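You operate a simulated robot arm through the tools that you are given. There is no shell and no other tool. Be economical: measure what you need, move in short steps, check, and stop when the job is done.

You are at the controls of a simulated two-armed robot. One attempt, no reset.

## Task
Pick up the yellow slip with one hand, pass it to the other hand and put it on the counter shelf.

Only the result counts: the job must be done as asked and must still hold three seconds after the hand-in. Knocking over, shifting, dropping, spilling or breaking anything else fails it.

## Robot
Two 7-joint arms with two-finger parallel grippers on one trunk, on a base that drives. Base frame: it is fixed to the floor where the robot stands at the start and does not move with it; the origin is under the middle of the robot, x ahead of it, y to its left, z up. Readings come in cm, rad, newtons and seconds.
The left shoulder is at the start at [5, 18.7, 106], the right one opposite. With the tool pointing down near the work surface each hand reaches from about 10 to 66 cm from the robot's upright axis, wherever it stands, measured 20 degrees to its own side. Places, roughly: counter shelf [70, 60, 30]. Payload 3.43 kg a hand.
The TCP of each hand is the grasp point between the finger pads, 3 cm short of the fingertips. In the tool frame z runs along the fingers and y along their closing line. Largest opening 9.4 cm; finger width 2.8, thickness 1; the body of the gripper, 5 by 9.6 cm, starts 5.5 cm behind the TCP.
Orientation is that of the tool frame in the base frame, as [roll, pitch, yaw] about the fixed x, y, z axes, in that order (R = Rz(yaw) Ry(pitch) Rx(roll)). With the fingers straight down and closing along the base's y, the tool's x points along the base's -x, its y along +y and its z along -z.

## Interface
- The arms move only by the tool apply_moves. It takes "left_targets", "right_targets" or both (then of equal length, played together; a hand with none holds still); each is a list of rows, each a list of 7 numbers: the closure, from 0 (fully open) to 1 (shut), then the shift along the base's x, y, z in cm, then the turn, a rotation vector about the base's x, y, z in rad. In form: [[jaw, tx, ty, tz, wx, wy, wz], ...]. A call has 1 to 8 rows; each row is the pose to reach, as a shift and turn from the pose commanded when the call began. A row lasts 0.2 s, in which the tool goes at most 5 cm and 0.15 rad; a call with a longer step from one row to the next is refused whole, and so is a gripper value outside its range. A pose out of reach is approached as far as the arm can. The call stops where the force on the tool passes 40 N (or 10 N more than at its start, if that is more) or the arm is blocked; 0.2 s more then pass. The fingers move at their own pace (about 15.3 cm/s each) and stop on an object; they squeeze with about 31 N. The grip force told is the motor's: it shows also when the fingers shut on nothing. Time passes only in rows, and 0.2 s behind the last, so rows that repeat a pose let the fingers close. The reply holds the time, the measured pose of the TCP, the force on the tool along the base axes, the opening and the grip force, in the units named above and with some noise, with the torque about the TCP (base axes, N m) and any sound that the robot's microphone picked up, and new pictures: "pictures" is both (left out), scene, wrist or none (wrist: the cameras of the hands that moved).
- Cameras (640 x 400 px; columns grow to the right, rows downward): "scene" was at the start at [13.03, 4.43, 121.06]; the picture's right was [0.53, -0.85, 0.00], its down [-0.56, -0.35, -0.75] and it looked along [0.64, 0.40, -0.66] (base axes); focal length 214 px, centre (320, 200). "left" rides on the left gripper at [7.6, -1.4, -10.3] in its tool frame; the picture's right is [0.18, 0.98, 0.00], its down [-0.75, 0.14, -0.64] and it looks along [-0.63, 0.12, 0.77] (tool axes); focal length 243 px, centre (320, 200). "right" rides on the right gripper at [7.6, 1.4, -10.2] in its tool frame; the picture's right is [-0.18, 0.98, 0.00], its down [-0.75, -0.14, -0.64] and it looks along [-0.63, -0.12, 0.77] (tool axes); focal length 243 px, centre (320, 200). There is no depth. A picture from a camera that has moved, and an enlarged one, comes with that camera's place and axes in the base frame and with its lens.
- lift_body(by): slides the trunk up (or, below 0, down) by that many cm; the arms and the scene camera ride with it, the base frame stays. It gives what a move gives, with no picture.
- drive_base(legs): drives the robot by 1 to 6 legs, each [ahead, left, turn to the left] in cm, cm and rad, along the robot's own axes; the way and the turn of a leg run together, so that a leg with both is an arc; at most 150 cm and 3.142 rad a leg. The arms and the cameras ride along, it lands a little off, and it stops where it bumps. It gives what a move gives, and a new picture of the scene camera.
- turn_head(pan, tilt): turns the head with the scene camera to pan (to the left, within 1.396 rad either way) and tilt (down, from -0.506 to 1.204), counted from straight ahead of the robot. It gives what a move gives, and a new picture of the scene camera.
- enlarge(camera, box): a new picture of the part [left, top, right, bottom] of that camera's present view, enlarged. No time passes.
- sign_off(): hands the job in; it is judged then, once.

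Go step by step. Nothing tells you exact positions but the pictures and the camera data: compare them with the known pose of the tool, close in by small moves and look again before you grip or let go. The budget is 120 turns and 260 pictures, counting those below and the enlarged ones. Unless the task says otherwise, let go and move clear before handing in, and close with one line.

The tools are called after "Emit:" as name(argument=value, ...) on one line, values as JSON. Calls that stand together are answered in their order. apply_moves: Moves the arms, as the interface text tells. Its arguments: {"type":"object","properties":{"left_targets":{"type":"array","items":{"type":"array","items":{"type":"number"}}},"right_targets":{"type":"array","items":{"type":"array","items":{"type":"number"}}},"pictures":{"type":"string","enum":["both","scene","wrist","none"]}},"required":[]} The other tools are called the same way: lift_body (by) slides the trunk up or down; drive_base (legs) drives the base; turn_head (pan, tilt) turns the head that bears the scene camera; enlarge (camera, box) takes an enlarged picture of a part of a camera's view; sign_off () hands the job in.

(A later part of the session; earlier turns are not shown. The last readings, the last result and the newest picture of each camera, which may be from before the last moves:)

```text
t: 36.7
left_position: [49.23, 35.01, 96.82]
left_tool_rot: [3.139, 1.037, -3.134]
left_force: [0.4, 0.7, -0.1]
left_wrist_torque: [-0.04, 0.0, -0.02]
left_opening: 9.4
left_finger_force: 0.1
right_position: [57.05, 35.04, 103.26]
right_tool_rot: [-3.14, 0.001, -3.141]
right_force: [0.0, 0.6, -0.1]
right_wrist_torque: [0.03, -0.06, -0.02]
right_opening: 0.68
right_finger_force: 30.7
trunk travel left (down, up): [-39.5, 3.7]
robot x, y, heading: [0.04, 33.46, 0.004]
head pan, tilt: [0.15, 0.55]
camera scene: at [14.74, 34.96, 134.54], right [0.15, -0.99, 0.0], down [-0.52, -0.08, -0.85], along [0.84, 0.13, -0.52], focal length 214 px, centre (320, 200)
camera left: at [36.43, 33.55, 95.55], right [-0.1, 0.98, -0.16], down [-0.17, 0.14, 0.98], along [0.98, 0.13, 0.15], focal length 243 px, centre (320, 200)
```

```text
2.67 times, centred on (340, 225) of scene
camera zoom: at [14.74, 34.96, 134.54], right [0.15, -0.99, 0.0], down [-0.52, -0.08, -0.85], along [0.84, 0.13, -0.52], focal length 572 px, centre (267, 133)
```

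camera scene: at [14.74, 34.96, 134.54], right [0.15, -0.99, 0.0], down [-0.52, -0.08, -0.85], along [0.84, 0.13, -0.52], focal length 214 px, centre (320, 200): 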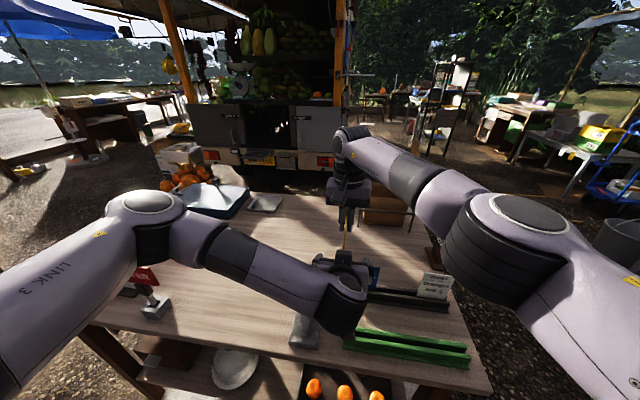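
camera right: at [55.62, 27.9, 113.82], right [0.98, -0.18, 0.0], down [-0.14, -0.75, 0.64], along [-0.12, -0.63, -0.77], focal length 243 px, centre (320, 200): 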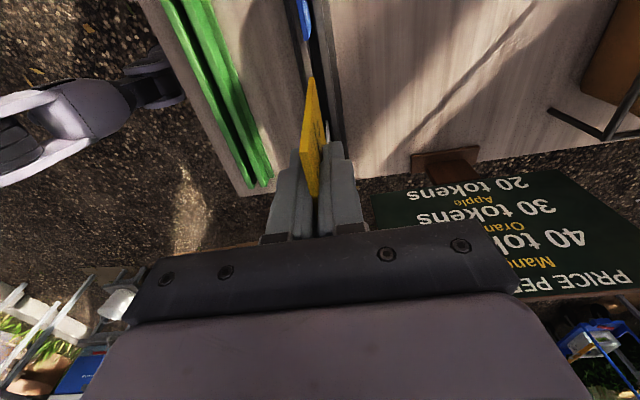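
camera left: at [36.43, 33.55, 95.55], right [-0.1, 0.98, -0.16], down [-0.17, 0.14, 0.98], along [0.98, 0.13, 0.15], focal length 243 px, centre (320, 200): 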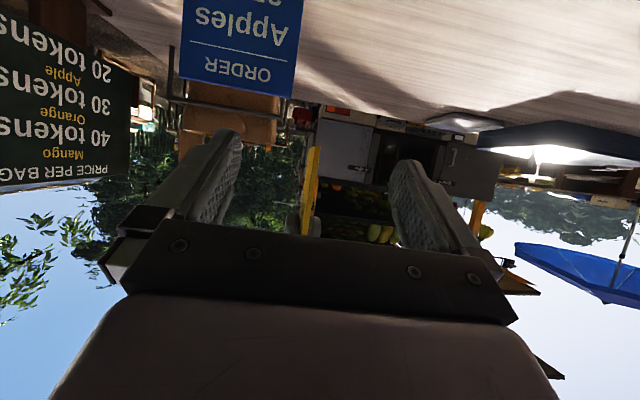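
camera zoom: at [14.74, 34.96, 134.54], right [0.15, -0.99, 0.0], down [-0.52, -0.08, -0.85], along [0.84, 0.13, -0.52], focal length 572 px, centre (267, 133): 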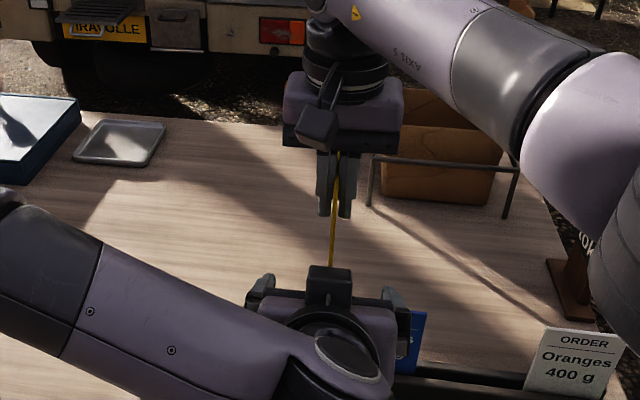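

The slip lies centred between the left fingers. Advance 5.8 cm and look again.

Emit:
apply_moves(left_targets=[[0, 2, 0, 0.3, 0, 0, 0], [0, 4, 0, 0.5, 0, 0, 0], [0, 5.8, 0, 0.5, 0, 0, 0], [0, 5.8, 0, 0.5, 0, 0, 0]])

Emit:
enlarge(camera="scene", box=[290, 160, 400, 270])

Emit:
enlarge(camera="right", box=[180, 0, 480, 260])

```text
t: 37.7
left_position: [55.02, 35.25, 97.29]
left_tool_rot: [3.136, 1.037, -3.134]
left_force: [-0.6, -0.1, -0.5]
left_wrist_torque: [-0.01, -0.01, 0.01]
left_opening: 9.4
left_finger_force: 0.0
right_position: [57.05, 35.09, 103.16]
right_tool_rot: [-3.14, 0.001, 3.14]
right_force: [0.4, 0.0, 0.3]
right_wrist_torque: [0.0, 0.0, -0.03]
right_opening: 0.71
right_finger_force: 30.5
trunk travel left (down, up): [-39.5, 3.7]
robot x, y, heading: [-0.03, 33.45, 0.002]
head pan, tilt: [0.15, 0.55]
camera scene: at [14.74, 34.94, 134.55], right [0.15, -0.99, 0.0], down [-0.52, -0.08, -0.85], along [0.84, 0.13, -0.52], focal length 214 px, centre (320, 200)
camera left: at [42.3, 33.64, 96.08], right [-0.1, 0.98, -0.16], down [-0.17, 0.14, 0.98], along [0.98, 0.13, 0.15], focal length 243 px, centre (320, 200)
```

scene: 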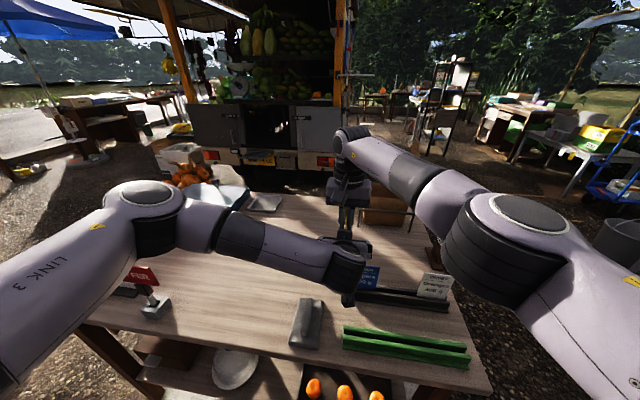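
left: 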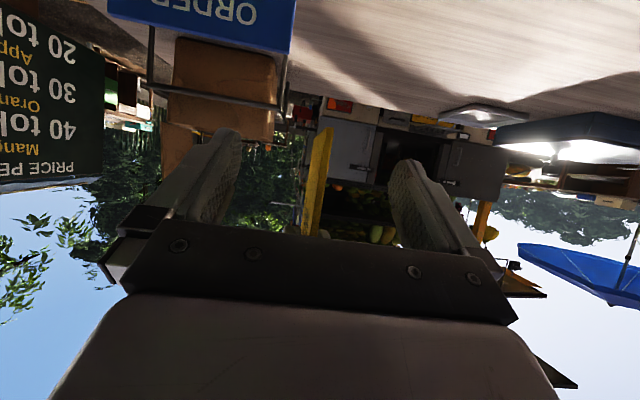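

```text
3.64 times, centred on (345, 215) of scene
camera zoom: at [14.74, 34.94, 134.55], right [0.15, -0.99, 0.0], down [-0.52, -0.08, -0.85], along [0.84, 0.13, -0.52], focal length 780 px, centre (229, 146)
```

zoom: 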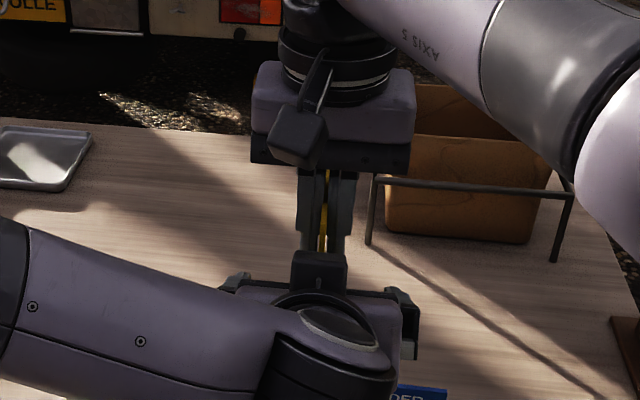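

```text
1.54 times, centred on (330, 130) of right
camera zoom: at [49.45, 36.45, 113.62], right [0.18, 0.98, 0.0], down [0.75, -0.14, 0.64], along [0.63, -0.12, -0.77], focal length 373 px, centre (305, 308)
```

zoom: 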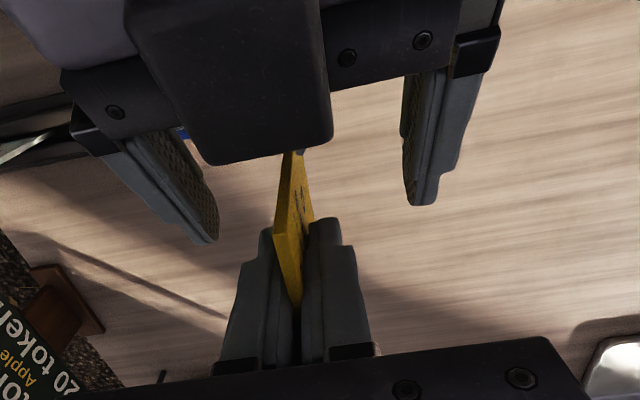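

The slip stands between the left fingers, so I'll close the left hand while the right one holds still.

Emit:
apply_moves(left_targets=[[0.5, 0, -0.1, 0, 0, 0, 0], [0.8, 0, -0.1, 0, 0, 0, 0], [1, 0, -0.1, 0, 0, 0, 0], [1, 0, -0.1, 0, 0, 0, 0]], pictures="wrist")

Emit:
enlarge(camera="right", box=[180, 0, 480, 260])

```text
t: 38.7
left_position: [55.03, 35.07, 97.42]
left_tool_rot: [3.139, 1.036, -3.135]
left_force: [0.0, 0.0, 0.2]
left_wrist_torque: [-0.04, 0.04, -0.09]
left_opening: 0.67
left_finger_force: 31.1
right_position: [56.87, 35.04, 103.2]
right_tool_rot: [-3.139, -0.001, 3.141]
right_force: [-0.2, -0.9, 0.2]
right_wrist_torque: [0.06, 0.01, 0.08]
right_opening: 0.67
right_finger_force: 30.6
trunk travel left (down, up): [-39.5, 3.7]
robot x, y, heading: [-0.04, 33.56, 0.004]
head pan, tilt: [0.15, 0.55]
camera left: at [42.25, 33.52, 96.06], right [-0.1, 0.98, -0.16], down [-0.17, 0.14, 0.98], along [0.98, 0.13, 0.15], focal length 243 px, centre (320, 200)
```

left: 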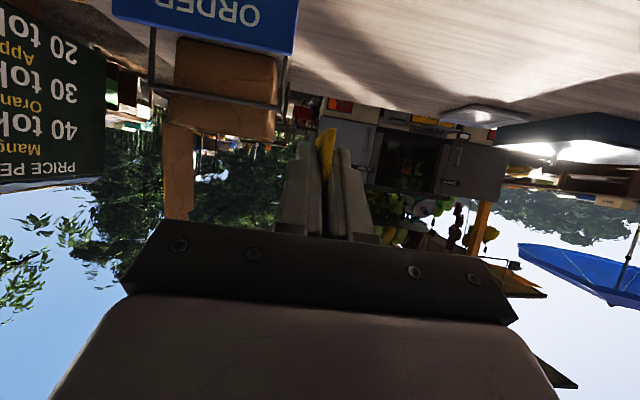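

```text
1.54 times, centred on (330, 130) of right
camera zoom: at [49.45, 36.45, 113.62], right [0.18, 0.98, 0.0], down [0.75, -0.14, 0.64], along [0.63, -0.12, -0.77], focal length 373 px, centre (305, 308)
```

zoom: 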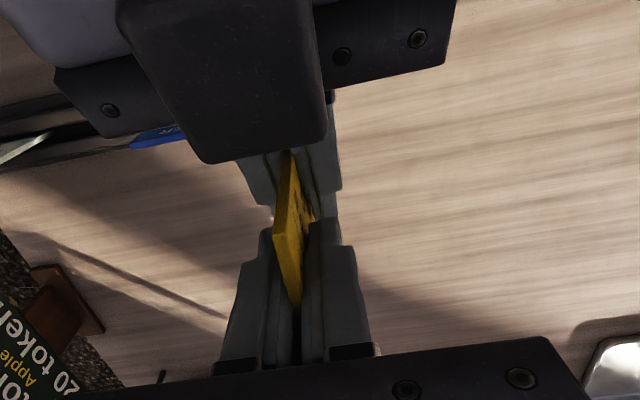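

The left hand holds the slip (opening 0.67 cm, 31 N). Next the right hand opens and lifts clear.

Emit:
apply_moves(right_targets=[[0.6, 0, 0, 0, 0, 0, 0], [0, 0, 0, 0, 0, 0, 0], [0, 0, 0, 0, 0, 0, 0], [0, 0, 0, 3, 0, 0, 0], [0, -1, -1, 6, 0, 0, 0], [0, -3, -4, 6, 0, 0, 0], [0, -6, -8, 6, 0, 0, 0], [0, -9, -12, 6, 0, 0, 0]])

Emit:
enlarge(camera="scene", box=[260, 150, 420, 300])

```text
t: 40.5
left_position: [54.96, 34.89, 97.42]
left_tool_rot: [3.137, 1.037, -3.135]
left_force: [0.1, 0.1, -0.2]
left_wrist_torque: [0.02, -0.01, 0.02]
left_opening: 0.69
left_finger_force: 31.1
right_position: [47.82, 22.87, 109.4]
right_tool_rot: [3.141, 0.002, 3.141]
right_force: [0.5, -0.6, 1.2]
right_wrist_torque: [-0.01, -0.01, -0.01]
right_opening: 9.42
right_finger_force: 0.0
trunk travel left (down, up): [-39.5, 3.7]
robot x, y, heading: [0.14, 33.73, 0.004]
head pan, tilt: [0.15, 0.55]
camera scene: at [14.7, 34.86, 134.55], right [0.15, -0.99, 0.0], down [-0.52, -0.08, -0.85], along [0.84, 0.13, -0.52], focal length 214 px, centre (320, 200)
camera right: at [40.28, 24.28, 119.83], right [0.19, 0.98, 0.0], down [0.75, -0.14, 0.64], along [0.63, -0.12, -0.77], focal length 243 px, centre (320, 200)
```

scene: 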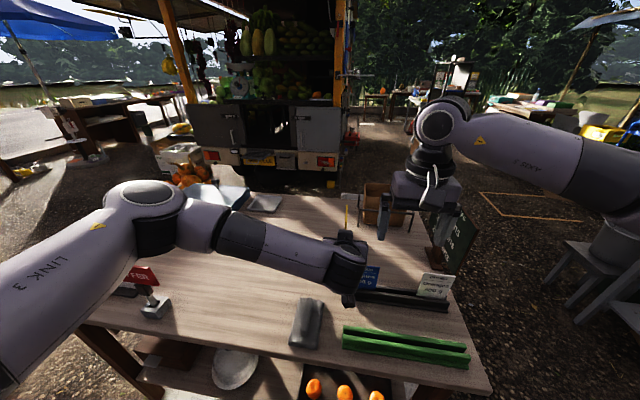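
right: 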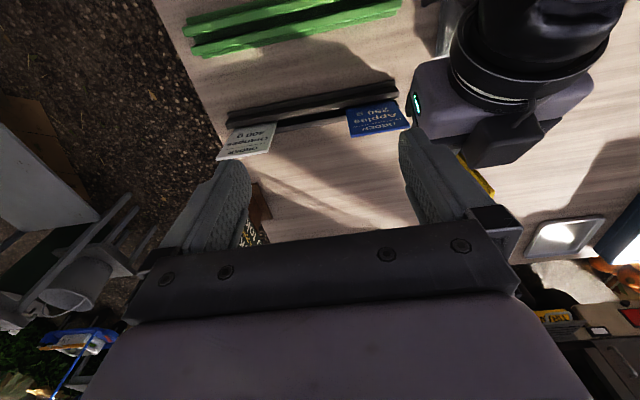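

```text
2.67 times, centred on (340, 225) of scene
camera zoom: at [14.7, 34.86, 134.55], right [0.15, -0.99, 0.0], down [-0.52, -0.08, -0.85], along [0.84, 0.13, -0.52], focal length 572 px, centre (267, 133)
```

zoom: 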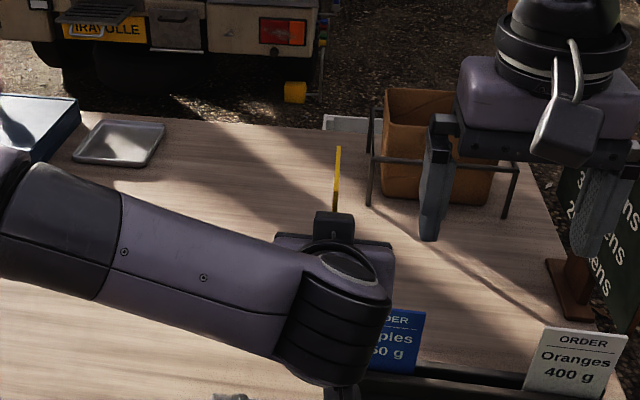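

The handover worked: the left hand alone holds the slip. Next I back away from the counter so I can lower the arm in front of the shelf.

Emit:
drive_base(legs=[[-32, 0, 0]])

```text
t: 42.6
left_position: [22.4, 34.87, 97.29]
left_tool_rot: [3.139, 1.035, -3.135]
left_force: [-0.5, 0.3, 0.0]
left_wrist_torque: [0.0, 0.05, -0.02]
left_opening: 0.69
left_finger_force: 31.4
right_position: [15.15, 22.8, 109.5]
right_tool_rot: [-3.141, 0.001, 3.139]
right_force: [-0.5, 0.0, 0.3]
right_wrist_torque: [-0.03, 0.02, 0.01]
right_opening: 9.42
right_finger_force: 0.1
trunk travel left (down, up): [-39.5, 3.7]
robot x, y, heading: [-32.46, 33.66, -0.004]
head pan, tilt: [0.15, 0.55]
camera scene: at [-17.86, 34.89, 134.55], right [0.15, -0.99, 0.0], down [-0.52, -0.08, -0.85], along [0.84, 0.13, -0.52], focal length 214 px, centre (320, 200)
```

scene: 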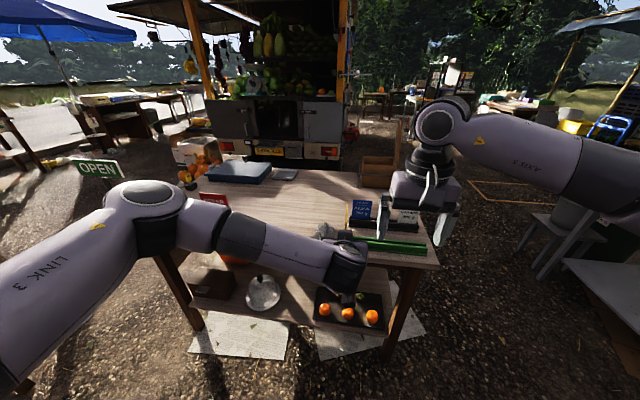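

Emit:
drive_base(legs=[[0, 8, 0]])

Emit:
lift_body(by=-20)

Emit:
turn_head(pan=0.3, tilt=0.75)

```text
t: 44.0
left_position: [22.47, 42.9, 97.44]
left_tool_rot: [3.138, 1.037, -3.136]
left_force: [-0.6, 0.0, 1.0]
left_wrist_torque: [0.03, 0.02, -0.04]
left_opening: 0.66
left_finger_force: 30.9
right_position: [15.35, 30.73, 109.44]
right_tool_rot: [-3.14, 0.001, 3.138]
right_force: [-0.2, 0.4, -0.4]
right_wrist_torque: [-0.01, -0.01, 0.01]
right_opening: 9.4
right_finger_force: 0.1
trunk travel left (down, up): [-39.5, 3.7]
robot x, y, heading: [-32.3, 41.6, 0.0]
head pan, tilt: [0.15, 0.55]
camera scene: at [-17.81, 42.88, 134.54], right [0.15, -0.99, 0.0], down [-0.52, -0.08, -0.85], along [0.84, 0.13, -0.52], focal length 214 px, centre (320, 200)
```

scene: 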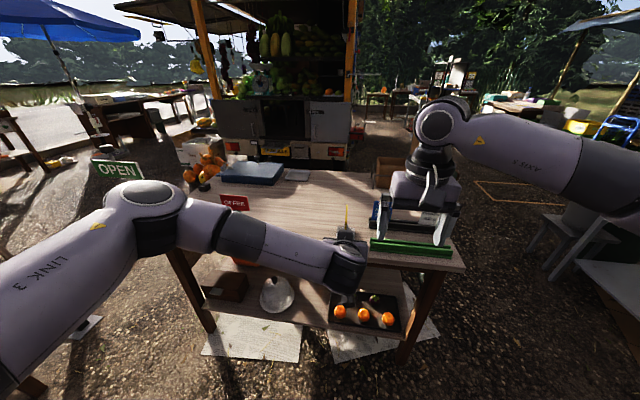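

```text
t: 46.2
left_position: [22.62, 42.77, 77.34]
left_tool_rot: [3.138, 1.038, -3.138]
left_force: [0.7, 0.0, 0.2]
left_wrist_torque: [0.01, -0.01, 0.01]
left_opening: 0.67
left_finger_force: 30.7
right_position: [15.35, 30.73, 89.4]
right_tool_rot: [3.141, 0.0, 3.14]
right_force: [-0.2, -0.1, 0.6]
right_wrist_torque: [-0.03, 0.0, -0.02]
right_opening: 9.41
right_finger_force: 0.1
trunk travel left (down, up): [-19.5, 23.7]
robot x, y, heading: [-33.08, 41.56, 0.001]
head pan, tilt: [0.15, 0.55]
```

```text
t: 46.9
left_position: [22.42, 42.75, 77.36]
left_tool_rot: [3.14, 1.036, -3.136]
left_force: [-0.1, 0.2, -0.7]
left_wrist_torque: [-0.05, 0.02, -0.01]
left_opening: 0.68
left_finger_force: 31.4
right_position: [15.41, 30.7, 89.41]
right_tool_rot: [-3.141, 0.001, 3.14]
right_force: [0.8, -0.2, -0.5]
right_wrist_torque: [0.01, 0.02, 0.02]
right_opening: 9.41
right_finger_force: 0.0
trunk travel left (down, up): [-19.5, 23.7]
robot x, y, heading: [-32.64, 41.5, 0.0]
head pan, tilt: [0.3, 0.75]
camera scene: at [-18.76, 43.94, 112.81], right [0.29, -0.96, 0.0], down [-0.65, -0.2, -0.73], along [0.7, 0.22, -0.68], focal length 214 px, centre (320, 200)
```

scene: 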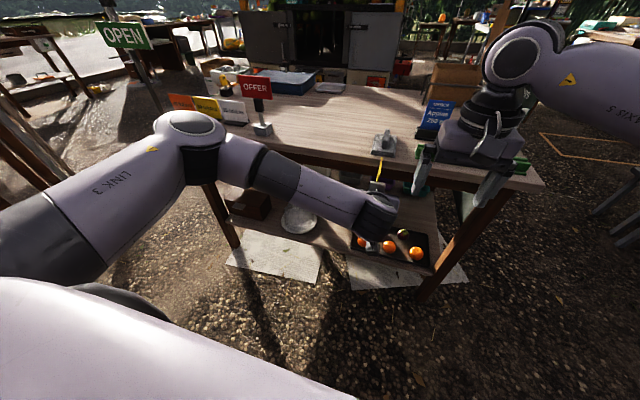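

The left elbow (x≈9) and both hands are well clear of the counter edge, so I lower the rest of the way and swing the left hand toward y≈60 and down.

Emit:
lift_body(by=-19)

Emit:
apply_moves(left_targets=[[1, 0, 3, -2, 0, 0, 0], [1, 0, 6, -4, 0, 0, 0], [1, 0, 9, -6, 0, 0, 0], [1, 0, 12, -8, 0, 0, 0], [1, 0, 15, -10, 0, 0, 0], [1, 0, 17, -12, 0, 0, 0], [1, 0, 18, -14, 0, 0, 0], [1, 0, 18, -14, 0, 0, 0]])

```text
t: 49.0
left_position: [22.53, 42.99, 58.33]
left_tool_rot: [3.139, 1.036, -3.137]
left_force: [-0.8, -0.9, 0.2]
left_wrist_torque: [0.01, 0.0, 0.01]
left_opening: 0.7
left_finger_force: 31.3
right_position: [15.28, 30.87, 70.44]
right_tool_rot: [-3.139, -0.001, 3.142]
right_force: [0.4, 0.0, 0.3]
right_wrist_torque: [-0.02, 0.01, 0.02]
right_opening: 9.41
right_finger_force: 0.1
trunk travel left (down, up): [-0.5, 42.7]
robot x, y, heading: [-32.24, 41.49, 0.0]
head pan, tilt: [0.3, 0.75]
```

```text
t: 50.8
left_position: [24.05, 56.78, 46.96]
left_tool_rot: [3.11, 1.012, -3.134]
left_force: [0.4, 0.4, 0.0]
left_wrist_torque: [-0.03, -0.03, 0.01]
left_opening: 0.7
left_finger_force: 30.9
left hand out of reach, approached as far as the arm can: row 5, 6, 7, 8
right_position: [15.36, 30.94, 70.39]
right_tool_rot: [-3.139, 0.0, 3.14]
right_force: [0.1, -0.2, -0.2]
right_wrist_torque: [0.02, -0.01, 0.02]
right_opening: 9.42
right_finger_force: 0.0
trunk travel left (down, up): [-0.5, 42.7]
robot x, y, heading: [-32.21, 41.61, -0.0]
head pan, tilt: [0.3, 0.75]
camera scene: at [-18.77, 43.95, 93.81], right [0.3, -0.96, 0.0], down [-0.65, -0.2, -0.73], along [0.7, 0.22, -0.68], focal length 214 px, centre (320, 200)
camera left: at [11.18, 55.16, 45.94], right [-0.13, 0.98, -0.14], down [-0.15, 0.12, 0.98], along [0.98, 0.15, 0.13], focal length 243 px, centre (320, 200)
```

scene: 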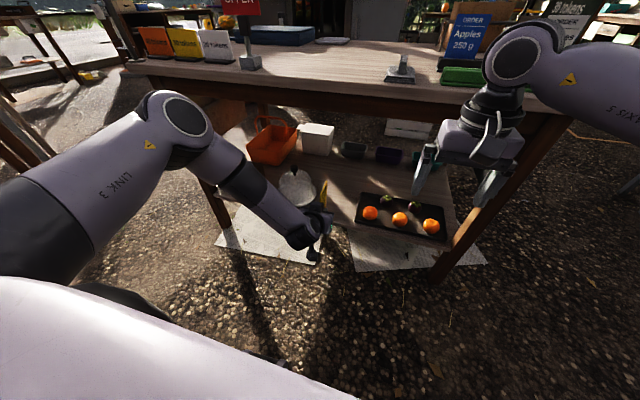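
left: 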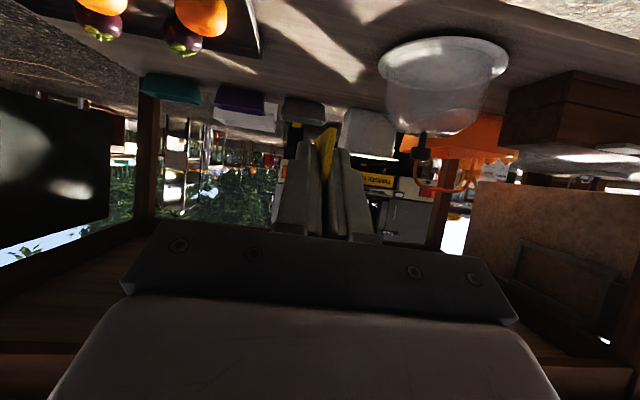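

I can now see the shelf gap, y≈48–66 between the tray and the cloche. I'll drive forward 8 cm, then reach in while keeping the slip high.

Emit:
drive_base(legs=[[8, 0, 0]])

Emit:
apply_moves(left_targets=[[1, 2, 1, -1, 0, 0, 0], [1, 4, 2, -2, 0, 0, 0], [1, 6, 3, -3, 0, 0, 0], [1, 8, 4, -4, 0, 0, 0], [1, 8, 4, -4, 0, 0, 0]])

```text
t: 51.8
left_position: [31.96, 57.07, 46.89]
left_tool_rot: [3.112, 1.011, -3.135]
left_force: [-0.6, 0.5, 0.3]
left_wrist_torque: [-0.01, 0.02, 0.0]
left_opening: 0.68
left_finger_force: 31.3
right_position: [23.31, 31.0, 70.38]
right_tool_rot: [-3.14, 0.001, 3.139]
right_force: [0.4, -0.3, -0.4]
right_wrist_torque: [0.0, -0.02, 0.03]
right_opening: 9.41
right_finger_force: 0.1
trunk travel left (down, up): [-0.5, 42.7]
robot x, y, heading: [-24.59, 41.52, -0.001]
head pan, tilt: [0.3, 0.75]
camera scene: at [-10.76, 43.96, 93.81], right [0.3, -0.96, 0.0], down [-0.65, -0.2, -0.73], along [0.7, 0.22, -0.68], focal length 214 px, centre (320, 200)
```

scene: 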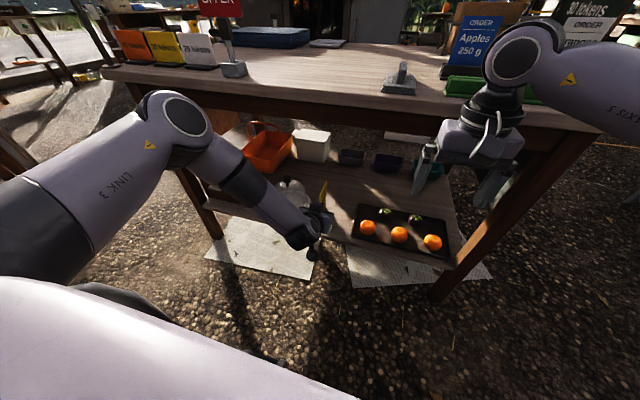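

```text
t: 53.0
left_position: [35.06, 58.24, 45.72]
left_tool_rot: [3.106, 1.004, -3.135]
left_force: [-0.1, 0.4, -0.7]
left_wrist_torque: [-0.03, 0.0, 0.03]
left_opening: 0.68
left_finger_force: 31.0
left hand out of reach, approached as far as the arm can: row 2, 3, 4, 5
right_position: [23.38, 30.86, 70.36]
right_tool_rot: [-3.14, -0.001, 3.14]
right_force: [0.0, 0.4, 0.2]
right_wrist_torque: [-0.01, -0.02, 0.0]
right_opening: 9.38
right_finger_force: 0.0
trunk travel left (down, up): [-0.5, 42.7]
robot x, y, heading: [-24.18, 41.55, 0.001]
head pan, tilt: [0.3, 0.75]
camera scene: at [-10.76, 43.96, 93.81], right [0.3, -0.96, 0.0], down [-0.65, -0.2, -0.73], along [0.7, 0.22, -0.68], focal length 214 px, centre (320, 200)
camera left: at [22.26, 56.42, 44.74], right [-0.14, 0.98, -0.14], down [-0.14, 0.12, 0.98], along [0.98, 0.15, 0.13], focal length 243 px, centre (320, 200)
```

scene: 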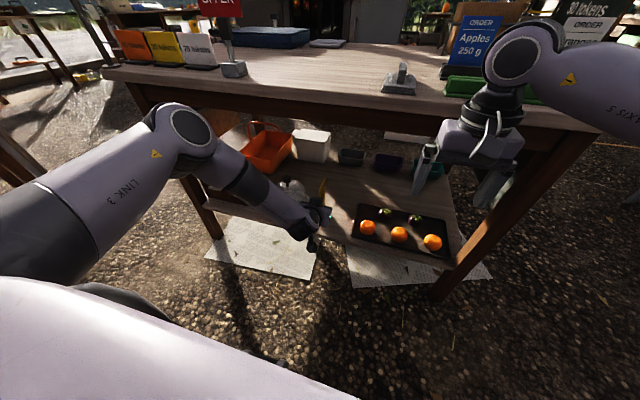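
left: 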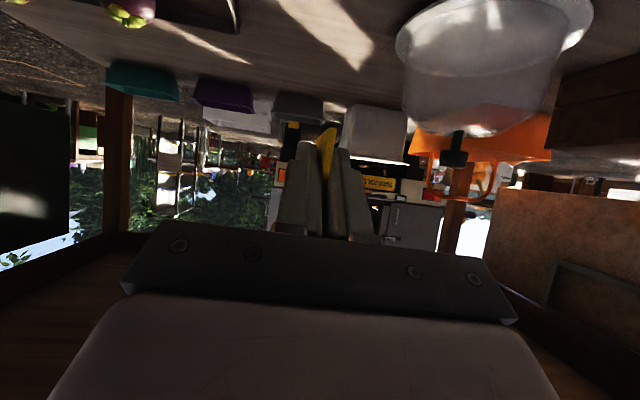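

The arm stalls at a joint limit with this nose-up pose, so I'll let the tool pitch further down while descending.

Emit:
apply_moves(left_targets=[[1, 0, 0, 0, 0, 0.12, 0], [1, 1, 0.5, -1, 0, 0.24, 0], [1, 2, 1, -2, 0, 0.36, 0], [1, 3, 1.5, -3, 0, 0.4, 0], [1, 4, 2, -4, 0, 0.4, 0], [1, 4, 2, -5, 0, 0.4, 0], [1, 4, 2, -5, 0, 0.4, 0]], pictures="scene")

```text
t: 54.6
left_position: [38.84, 60.35, 40.79]
left_tool_rot: [3.107, 0.615, -3.137]
left_force: [0.7, -0.4, 0.3]
left_wrist_torque: [0.0, 0.01, 0.02]
left_opening: 0.69
left_finger_force: 31.1
right_position: [23.25, 30.85, 70.45]
right_tool_rot: [-3.139, 0.001, 3.14]
right_force: [0.0, 0.1, 0.1]
right_wrist_torque: [-0.01, 0.0, 0.02]
right_opening: 9.4
right_finger_force: 0.0
trunk travel left (down, up): [-0.5, 42.7]
robot x, y, heading: [-24.58, 41.53, -0.002]
head pan, tilt: [0.3, 0.75]
camera scene: at [-10.76, 43.96, 93.81], right [0.3, -0.96, 0.0], down [-0.65, -0.2, -0.73], along [0.7, 0.22, -0.68], focal length 214 px, centre (320, 200)
```

scene: 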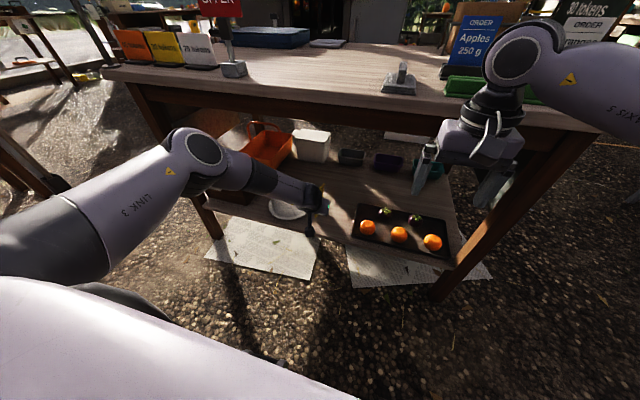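

That works. I go further in over the shelf, staying high, and roll the slip slightly so its top leans toward the open side (right).

Emit:
apply_moves(left_targets=[[1, 2, 0, 0, 0.04, 0, -0.06], [1, 4, 0, 0, 0.08, 0, -0.12], [1, 6, 0.3, 0, 0.12, 0, -0.18], [1, 7, 0.5, 0, 0.16, 0, -0.24], [1, 7, 0.5, 0, 0.2, 0, -0.29], [1, 7, 0.5, 0, 0.2, 0, -0.29]])

Emit:
turn_head(pan=0.25, tilt=0.65)

Emit:
enlarge(camera="scene", box=[230, 130, 430, 290])

```text
t: 56.0
left_position: [45.19, 60.82, 40.88]
left_tool_rot: [2.872, 0.573, 2.723]
left_force: [1.0, -0.7, -0.9]
left_wrist_torque: [0.05, 0.0, 0.03]
left_opening: 0.7
left_finger_force: 30.6
left hand out of reach, approached as far as the arm can: row 4, 5, 6
right_position: [23.35, 30.88, 70.39]
right_tool_rot: [-3.139, 0.0, 3.141]
right_force: [-0.5, 0.7, 0.4]
right_wrist_torque: [0.03, 0.02, 0.02]
right_opening: 9.38
right_finger_force: 0.0
trunk travel left (down, up): [-0.5, 42.7]
robot x, y, heading: [-24.33, 41.37, -0.001]
head pan, tilt: [0.3, 0.75]
camera scene: at [-10.76, 43.97, 93.81], right [0.3, -0.96, 0.0], down [-0.65, -0.2, -0.73], along [0.7, 0.22, -0.68], focal length 214 px, centre (320, 200)
camera left: at [32.94, 61.89, 44.89], right [0.11, 0.99, 0.12], down [0.24, -0.14, 0.96], along [0.96, -0.08, -0.25], focal length 243 px, centre (320, 200)
```

scene: 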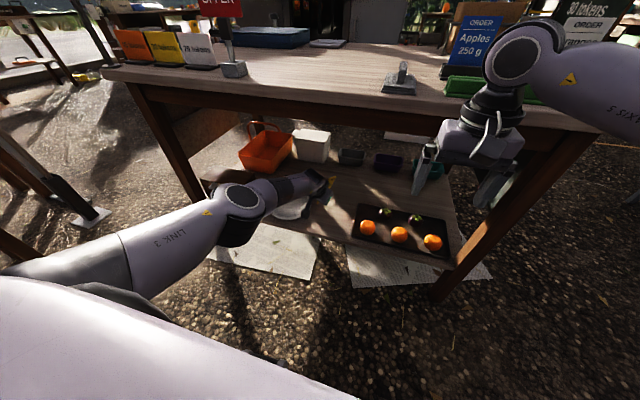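
left: 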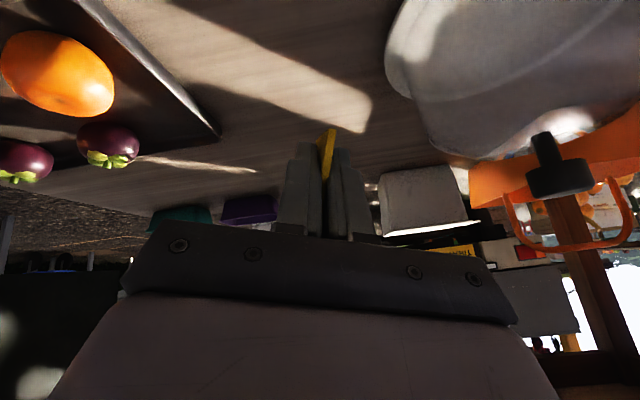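

```text
t: 56.7
left_position: [45.23, 60.95, 40.98]
left_tool_rot: [2.872, 0.573, 2.722]
left_force: [-0.1, 0.0, 0.4]
left_wrist_torque: [-0.01, -0.01, 0.01]
left_opening: 0.68
left_finger_force: 31.0
right_position: [23.36, 30.74, 70.44]
right_tool_rot: [-3.14, 0.0, 3.139]
right_force: [0.5, 0.0, 0.2]
right_wrist_torque: [0.03, 0.0, -0.01]
right_opening: 9.4
right_finger_force: 0.0
trunk travel left (down, up): [-0.5, 42.7]
robot x, y, heading: [-24.43, 41.39, -0.002]
head pan, tilt: [0.25, 0.649]
camera scene: at [-10.26, 43.65, 94.66], right [0.25, -0.97, 0.0], down [-0.59, -0.15, -0.8], along [0.77, 0.2, -0.6], focal length 214 px, centre (320, 200)
```

scene: 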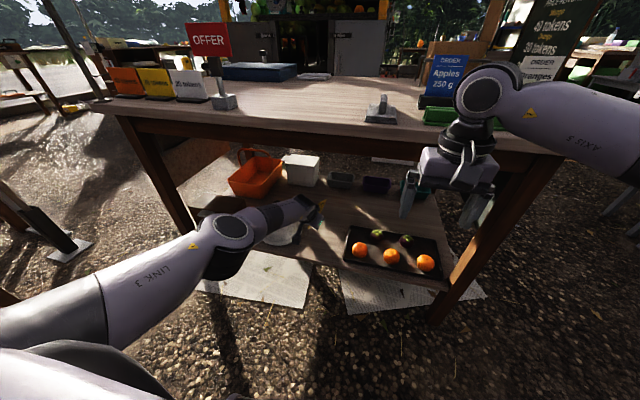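

```text
2.50 times, centred on (330, 210) of scene
camera zoom: at [-10.26, 43.65, 94.66], right [0.25, -0.97, 0.0], down [-0.59, -0.15, -0.8], along [0.77, 0.2, -0.6], focal length 536 px, centre (295, 175)
```

zoom: 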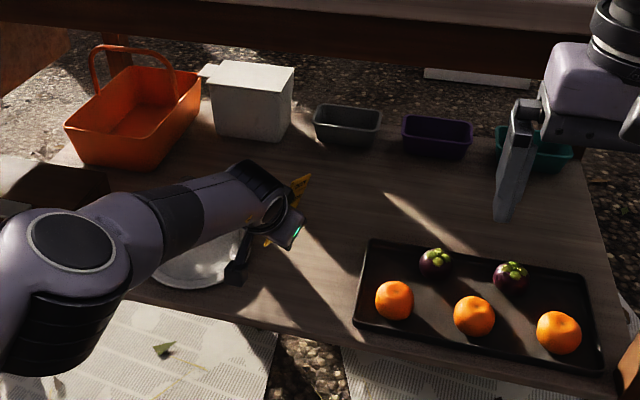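

The slip is over the gap at x 42–53, leaning right as planned. I nudge the base forward 3 cm for margin from the shelf's front edge, then lower.

Emit:
drive_base(legs=[[3, 0, 0]])

Emit:
apply_moves(left_targets=[[1, 0, -0.5, -1, 0, 0, 0], [1, 0, -0.5, -2, 0, 0, 0], [1, 0, -0.5, -3, 0, 0, 0], [1, 0, -0.5, -3, 0, 0, 0]], pictures="wrist")

Emit:
enlarge(camera="scene", box=[230, 130, 430, 290])

```text
t: 57.5
left_position: [48.19, 60.91, 40.93]
left_tool_rot: [2.872, 0.574, 2.724]
left_force: [-0.1, -0.5, 0.2]
left_wrist_torque: [0.0, -0.02, -0.01]
left_opening: 0.68
left_finger_force: 31.5
right_position: [26.26, 30.87, 70.42]
right_tool_rot: [-3.14, 0.001, 3.141]
right_force: [0.2, -0.9, -0.2]
right_wrist_torque: [-0.03, -0.02, -0.03]
right_opening: 9.39
right_finger_force: 0.0
trunk travel left (down, up): [-0.5, 42.7]
robot x, y, heading: [-21.57, 41.73, 0.001]
head pan, tilt: [0.25, 0.649]
camera scene: at [-7.36, 43.65, 94.67], right [0.25, -0.97, 0.0], down [-0.59, -0.15, -0.8], along [0.77, 0.2, -0.6], focal length 214 px, centre (320, 200)
```

scene: 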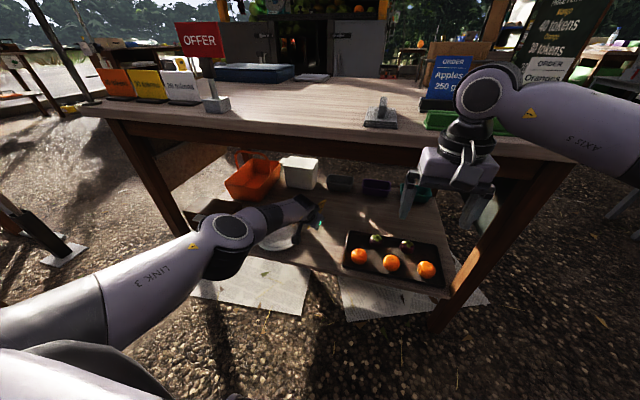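

```text
t: 58.5
left_position: [47.65, 60.45, 39.59]
left_tool_rot: [2.873, 0.57, 2.724]
left_force: [0.0, -0.1, -0.3]
left_wrist_torque: [0.01, 0.01, -0.02]
left_opening: 0.69
left_finger_force: 30.9
left hand out of reach, approached as far as the arm can: row 1, 2, 3, 4
right_position: [26.19, 30.81, 70.36]
right_tool_rot: [-3.14, -0.001, 3.14]
right_force: [-0.3, 0.7, 0.2]
right_wrist_torque: [-0.03, -0.01, 0.02]
right_opening: 9.41
right_finger_force: 0.0
trunk travel left (down, up): [-0.5, 42.7]
robot x, y, heading: [-21.7, 41.86, 0.001]
head pan, tilt: [0.25, 0.649]
camera left: at [35.26, 61.48, 43.53], right [0.11, 0.99, 0.12], down [0.24, -0.14, 0.96], along [0.96, -0.08, -0.25], focal length 243 px, centre (320, 200)
```

left: 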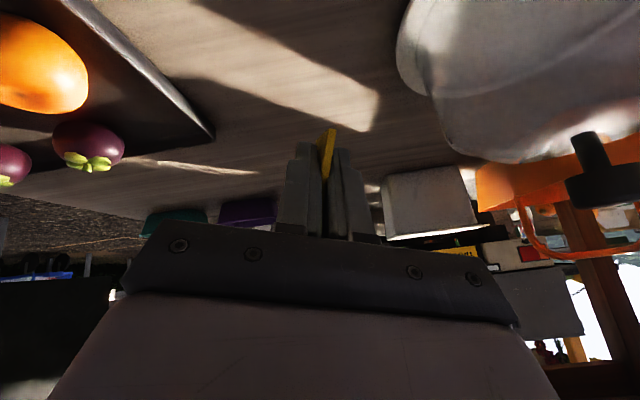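

```text
2.50 times, centred on (330, 210) of scene
camera zoom: at [-7.35, 43.65, 94.67], right [0.25, -0.97, 0.0], down [-0.59, -0.15, -0.8], along [0.77, 0.2, -0.6], focal length 536 px, centre (295, 175)
```

zoom: 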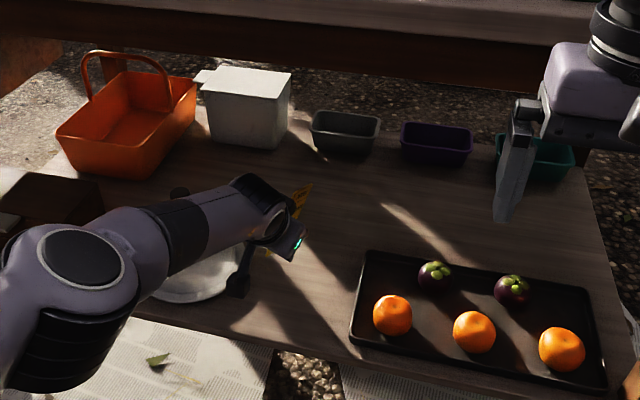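

The arm is nearly straight at this range. I'll retract the hand 5 cm, lift the right hand above counter height, and drive the base closer.

Emit:
apply_moves(left_targets=[[1, -2, 0, 0, 0, 0, 0], [1, -4, 0, 0, 0, 0, 0], [1, -5, 0, 0, 0, 0, 0], [1, -5, 0, 0, 0, 0, 0]], right_targets=[[0, -1, 0, 4, 0, 0, 0], [0, -2, 0, 8, 0, 0, 0], [0, -3, 0, 12, 0, 0, 0], [0, -3, 0, 14, 0, 0, 0]], pictures="scene")

```text
t: 59.5
left_position: [42.63, 60.54, 39.55]
left_tool_rot: [2.872, 0.573, 2.725]
left_force: [-0.2, -0.4, -1.4]
left_wrist_torque: [0.01, 0.03, 0.02]
left_opening: 0.69
left_finger_force: 31.2
right_position: [23.39, 30.81, 84.38]
right_tool_rot: [-3.14, 0.001, 3.141]
right_force: [-1.0, -0.1, 0.0]
right_wrist_torque: [0.01, -0.01, 0.0]
right_opening: 9.41
right_finger_force: 0.1
trunk travel left (down, up): [-0.5, 42.7]
robot x, y, heading: [-21.38, 41.83, 0.002]
head pan, tilt: [0.25, 0.649]
camera scene: at [-7.35, 43.65, 94.66], right [0.25, -0.97, 0.0], down [-0.59, -0.15, -0.8], along [0.77, 0.2, -0.6], focal length 214 px, centre (320, 200)
```

scene: 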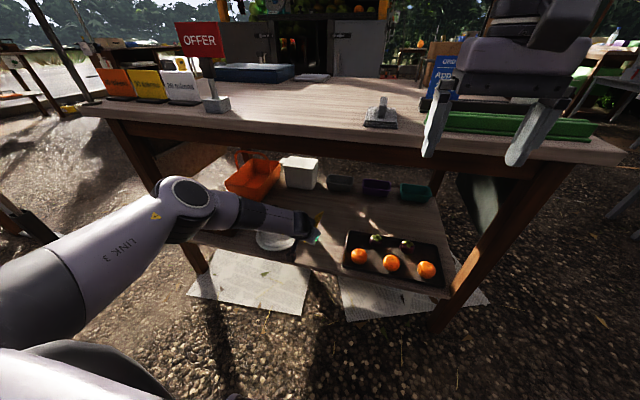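

Emit:
drive_base(legs=[[5, 0, 0]])

Emit:
apply_moves(left_targets=[[1, 0, 0, -1, 0, 0, 0], [1, 0, 0, -2, 0, 0, 0], [1, 0, 0, -2.5, 0, 0, 0], [1, 0, 0, -3, 0, 0, 0], [1, 0, 0, -3, 0, 0, 0]])

Emit:
enlarge(camera="scene", box=[230, 150, 430, 310])

```text
t: 60.5
left_position: [47.5, 60.53, 39.62]
left_tool_rot: [2.873, 0.571, 2.723]
left_force: [0.4, -0.5, 0.0]
left_wrist_torque: [0.02, -0.02, -0.02]
left_opening: 0.66
left_finger_force: 31.1
right_position: [28.41, 30.79, 84.23]
right_tool_rot: [-3.139, 0.001, 3.141]
right_force: [-0.2, -0.4, -0.6]
right_wrist_torque: [-0.02, -0.03, 0.02]
right_opening: 9.43
right_finger_force: 0.1
trunk travel left (down, up): [-0.5, 42.7]
robot x, y, heading: [-16.79, 41.89, 0.003]
head pan, tilt: [0.25, 0.649]
camera scene: at [-2.43, 43.64, 94.67], right [0.25, -0.97, 0.0], down [-0.59, -0.15, -0.8], along [0.77, 0.2, -0.6], focal length 214 px, centre (320, 200)
```

scene: 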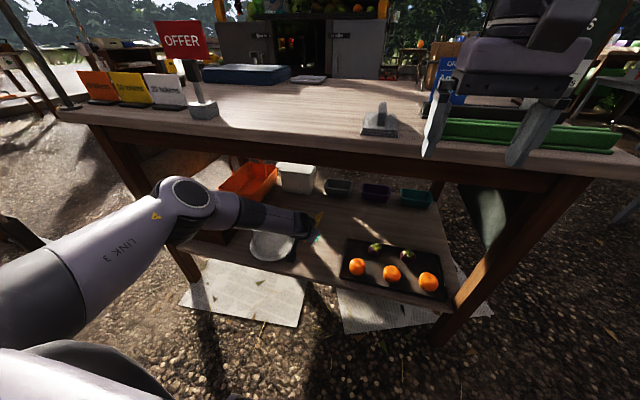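

```text
t: 61.7
left_position: [47.46, 60.48, 36.7]
left_tool_rot: [2.873, 0.573, 2.723]
left_force: [0.7, -0.1, -0.5]
left_wrist_torque: [-0.02, 0.04, -0.01]
left_opening: 0.68
left_finger_force: 31.2
right_position: [28.35, 30.8, 84.31]
right_tool_rot: [-3.138, -0.002, 3.14]
right_force: [-0.7, -0.4, 0.3]
right_wrist_torque: [0.0, 0.01, -0.01]
right_opening: 9.38
right_finger_force: 0.1
trunk travel left (down, up): [-0.5, 42.7]
robot x, y, heading: [-16.42, 41.5, 0.0]
head pan, tilt: [0.25, 0.649]
camera scene: at [-2.43, 43.65, 94.67], right [0.25, -0.97, 0.0], down [-0.59, -0.15, -0.8], along [0.77, 0.2, -0.6], focal length 214 px, centre (320, 200)
camera left: at [35.18, 61.51, 40.57], right [0.11, 0.99, 0.12], down [0.24, -0.14, 0.96], along [0.96, -0.08, -0.25], focal length 243 px, centre (320, 200)
```

scene: 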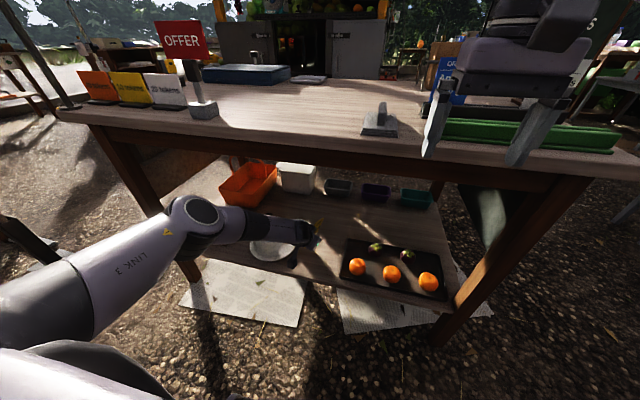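
left: 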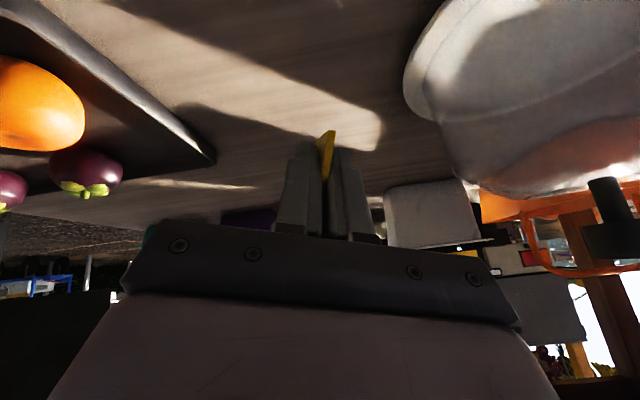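

```text
2.50 times, centred on (330, 230) of scene
camera zoom: at [-2.43, 43.65, 94.67], right [0.25, -0.97, 0.0], down [-0.59, -0.15, -0.8], along [0.77, 0.2, -0.6], focal length 536 px, centre (295, 125)
```

zoom: 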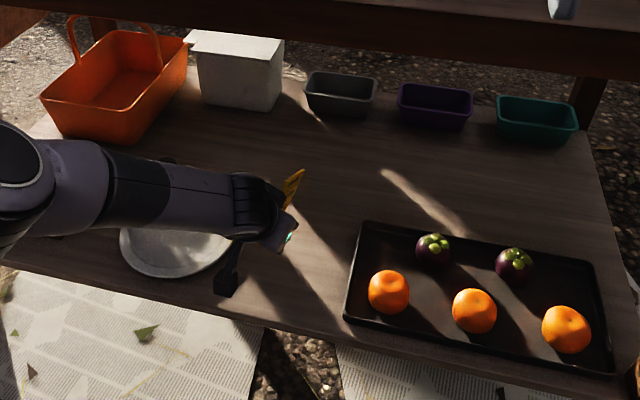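

I'm about 1.5 cm above the shelf. I shift 1 cm left for tray clearance and lower in small steps to feel for contact.

Emit:
apply_moves(left_targets=[[1, 0, 1, 0, 0, 0, 0], [1, 0, 1, -0.5, 0, 0, 0], [1, 0, 1, -0.9, 0, 0, 0], [1, 0, 1, -0.9, 0, 0, 0]], pictures="none")

Emit:
apply_moves(left_targets=[[1, 0, 0, -0.2, 0, 0, 0], [1, 0, 0, -0.4, 0, 0, 0], [1, 0, 0, -0.4, 0, 0, 0]], pictures="wrist")

```text
t: 62.7
left_position: [47.45, 61.54, 35.8]
left_tool_rot: [2.872, 0.573, 2.722]
left_force: [0.6, 0.5, -0.4]
left_wrist_torque: [0.0, 0.03, 0.0]
left_opening: 0.68
left_finger_force: 31.2
right_position: [28.38, 30.8, 84.2]
right_tool_rot: [-3.14, 0.001, 3.139]
right_force: [-0.3, -0.2, 0.1]
right_wrist_torque: [-0.02, 0.0, -0.04]
right_opening: 9.39
right_finger_force: 0.0
trunk travel left (down, up): [-0.5, 42.7]
robot x, y, heading: [-16.76, 41.85, 0.002]
head pan, tilt: [0.25, 0.649]
```

```text
t: 63.5
left_position: [47.45, 61.51, 35.35]
left_tool_rot: [2.872, 0.571, 2.723]
left_force: [0.8, 0.3, -0.2]
left_wrist_torque: [-0.02, 0.01, 0.02]
left_opening: 0.68
left_finger_force: 30.5
right_position: [28.25, 30.82, 84.18]
right_tool_rot: [-3.14, 0.002, 3.139]
right_force: [0.1, -0.1, -0.5]
right_wrist_torque: [0.01, -0.01, 0.01]
right_opening: 9.39
right_finger_force: 0.1
trunk travel left (down, up): [-0.5, 42.7]
robot x, y, heading: [-16.78, 41.35, 0.002]
head pan, tilt: [0.25, 0.649]
camera left: at [35.16, 62.57, 39.3], right [0.11, 0.99, 0.12], down [0.24, -0.14, 0.96], along [0.96, -0.08, -0.25], focal length 243 px, centre (320, 200)
```

left: 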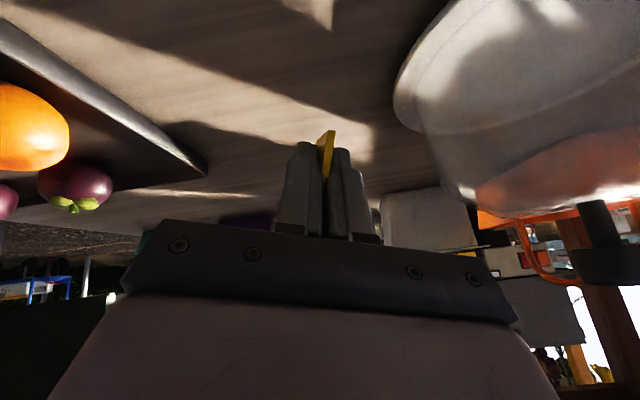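

No contact yet, so I continue down gently.

Emit:
apply_moves(left_targets=[[1, 0, 0, -0.3, 0, 0, 0], [1, 0, 0, -0.6, 0, 0, 0], [1, 0, 0, -0.6, 0, 0, 0]], pictures="none")

Emit:
apply_moves(left_targets=[[1, 0, 0, -0.3, 0, 0, 0], [1, 0, 0, -0.5, 0, 0, 0], [1, 0, 0, -0.5, 0, 0, 0]], pictures="wrist")

Emit:
enlarge(camera="left", box=[240, 90, 420, 230])

```text
t: 64.3
left_position: [47.34, 61.42, 34.65]
left_tool_rot: [2.872, 0.571, 2.723]
left_force: [-1.1, -0.7, -0.4]
left_wrist_torque: [0.02, 0.01, 0.0]
left_opening: 0.67
left_finger_force: 30.6
right_position: [28.31, 30.77, 84.31]
right_tool_rot: [-3.139, 0.001, 3.141]
right_force: [0.3, 0.0, -0.5]
right_wrist_torque: [-0.02, 0.01, 0.02]
right_opening: 9.42
right_finger_force: 0.1
trunk travel left (down, up): [-0.5, 42.7]
robot x, y, heading: [-16.3, 41.65, -0.001]
head pan, tilt: [0.25, 0.649]
```

```text
t: 65.1
left_position: [47.41, 61.49, 34.28]
left_tool_rot: [2.873, 0.572, 2.723]
left_force: [-0.1, -0.6, 0.3]
left_wrist_torque: [0.04, -0.01, -0.03]
left_opening: 0.69
left_finger_force: 31.4
right_position: [28.34, 30.71, 84.28]
right_tool_rot: [-3.139, 0.0, 3.14]
right_force: [0.1, -0.7, 0.0]
right_wrist_torque: [0.04, 0.01, -0.03]
right_opening: 9.38
right_finger_force: 0.0
trunk travel left (down, up): [-0.5, 42.7]
robot x, y, heading: [-16.25, 41.36, -0.002]
head pan, tilt: [0.25, 0.649]
camera left: at [35.13, 62.5, 38.14], right [0.11, 0.99, 0.12], down [0.24, -0.14, 0.96], along [0.96, -0.08, -0.25], focal length 243 px, centre (320, 200)
```

left: 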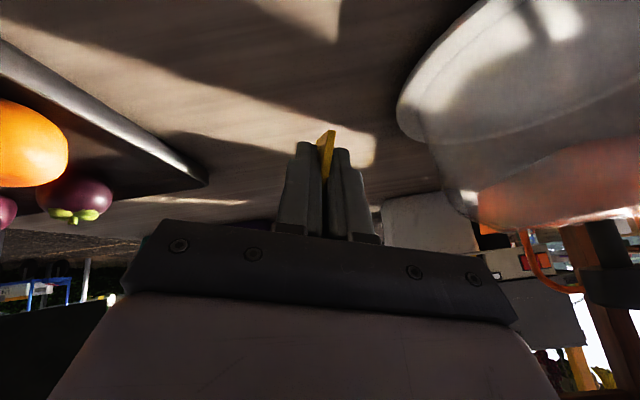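

```text
2.86 times, centred on (330, 160) of left
camera zoom: at [35.13, 62.5, 38.14], right [0.11, 0.99, 0.12], down [0.24, -0.14, 0.96], along [0.96, -0.08, -0.25], focal length 693 px, centre (291, 314)
```

zoom: 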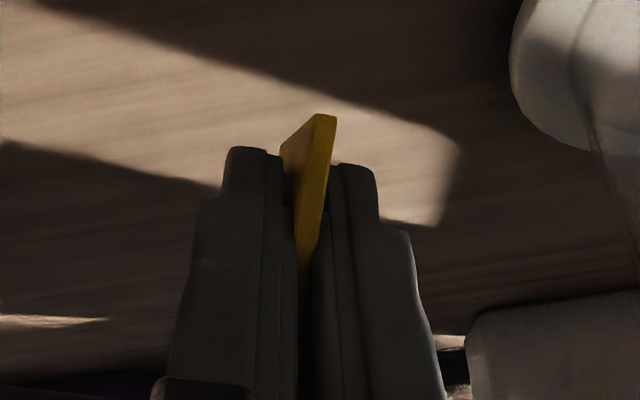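

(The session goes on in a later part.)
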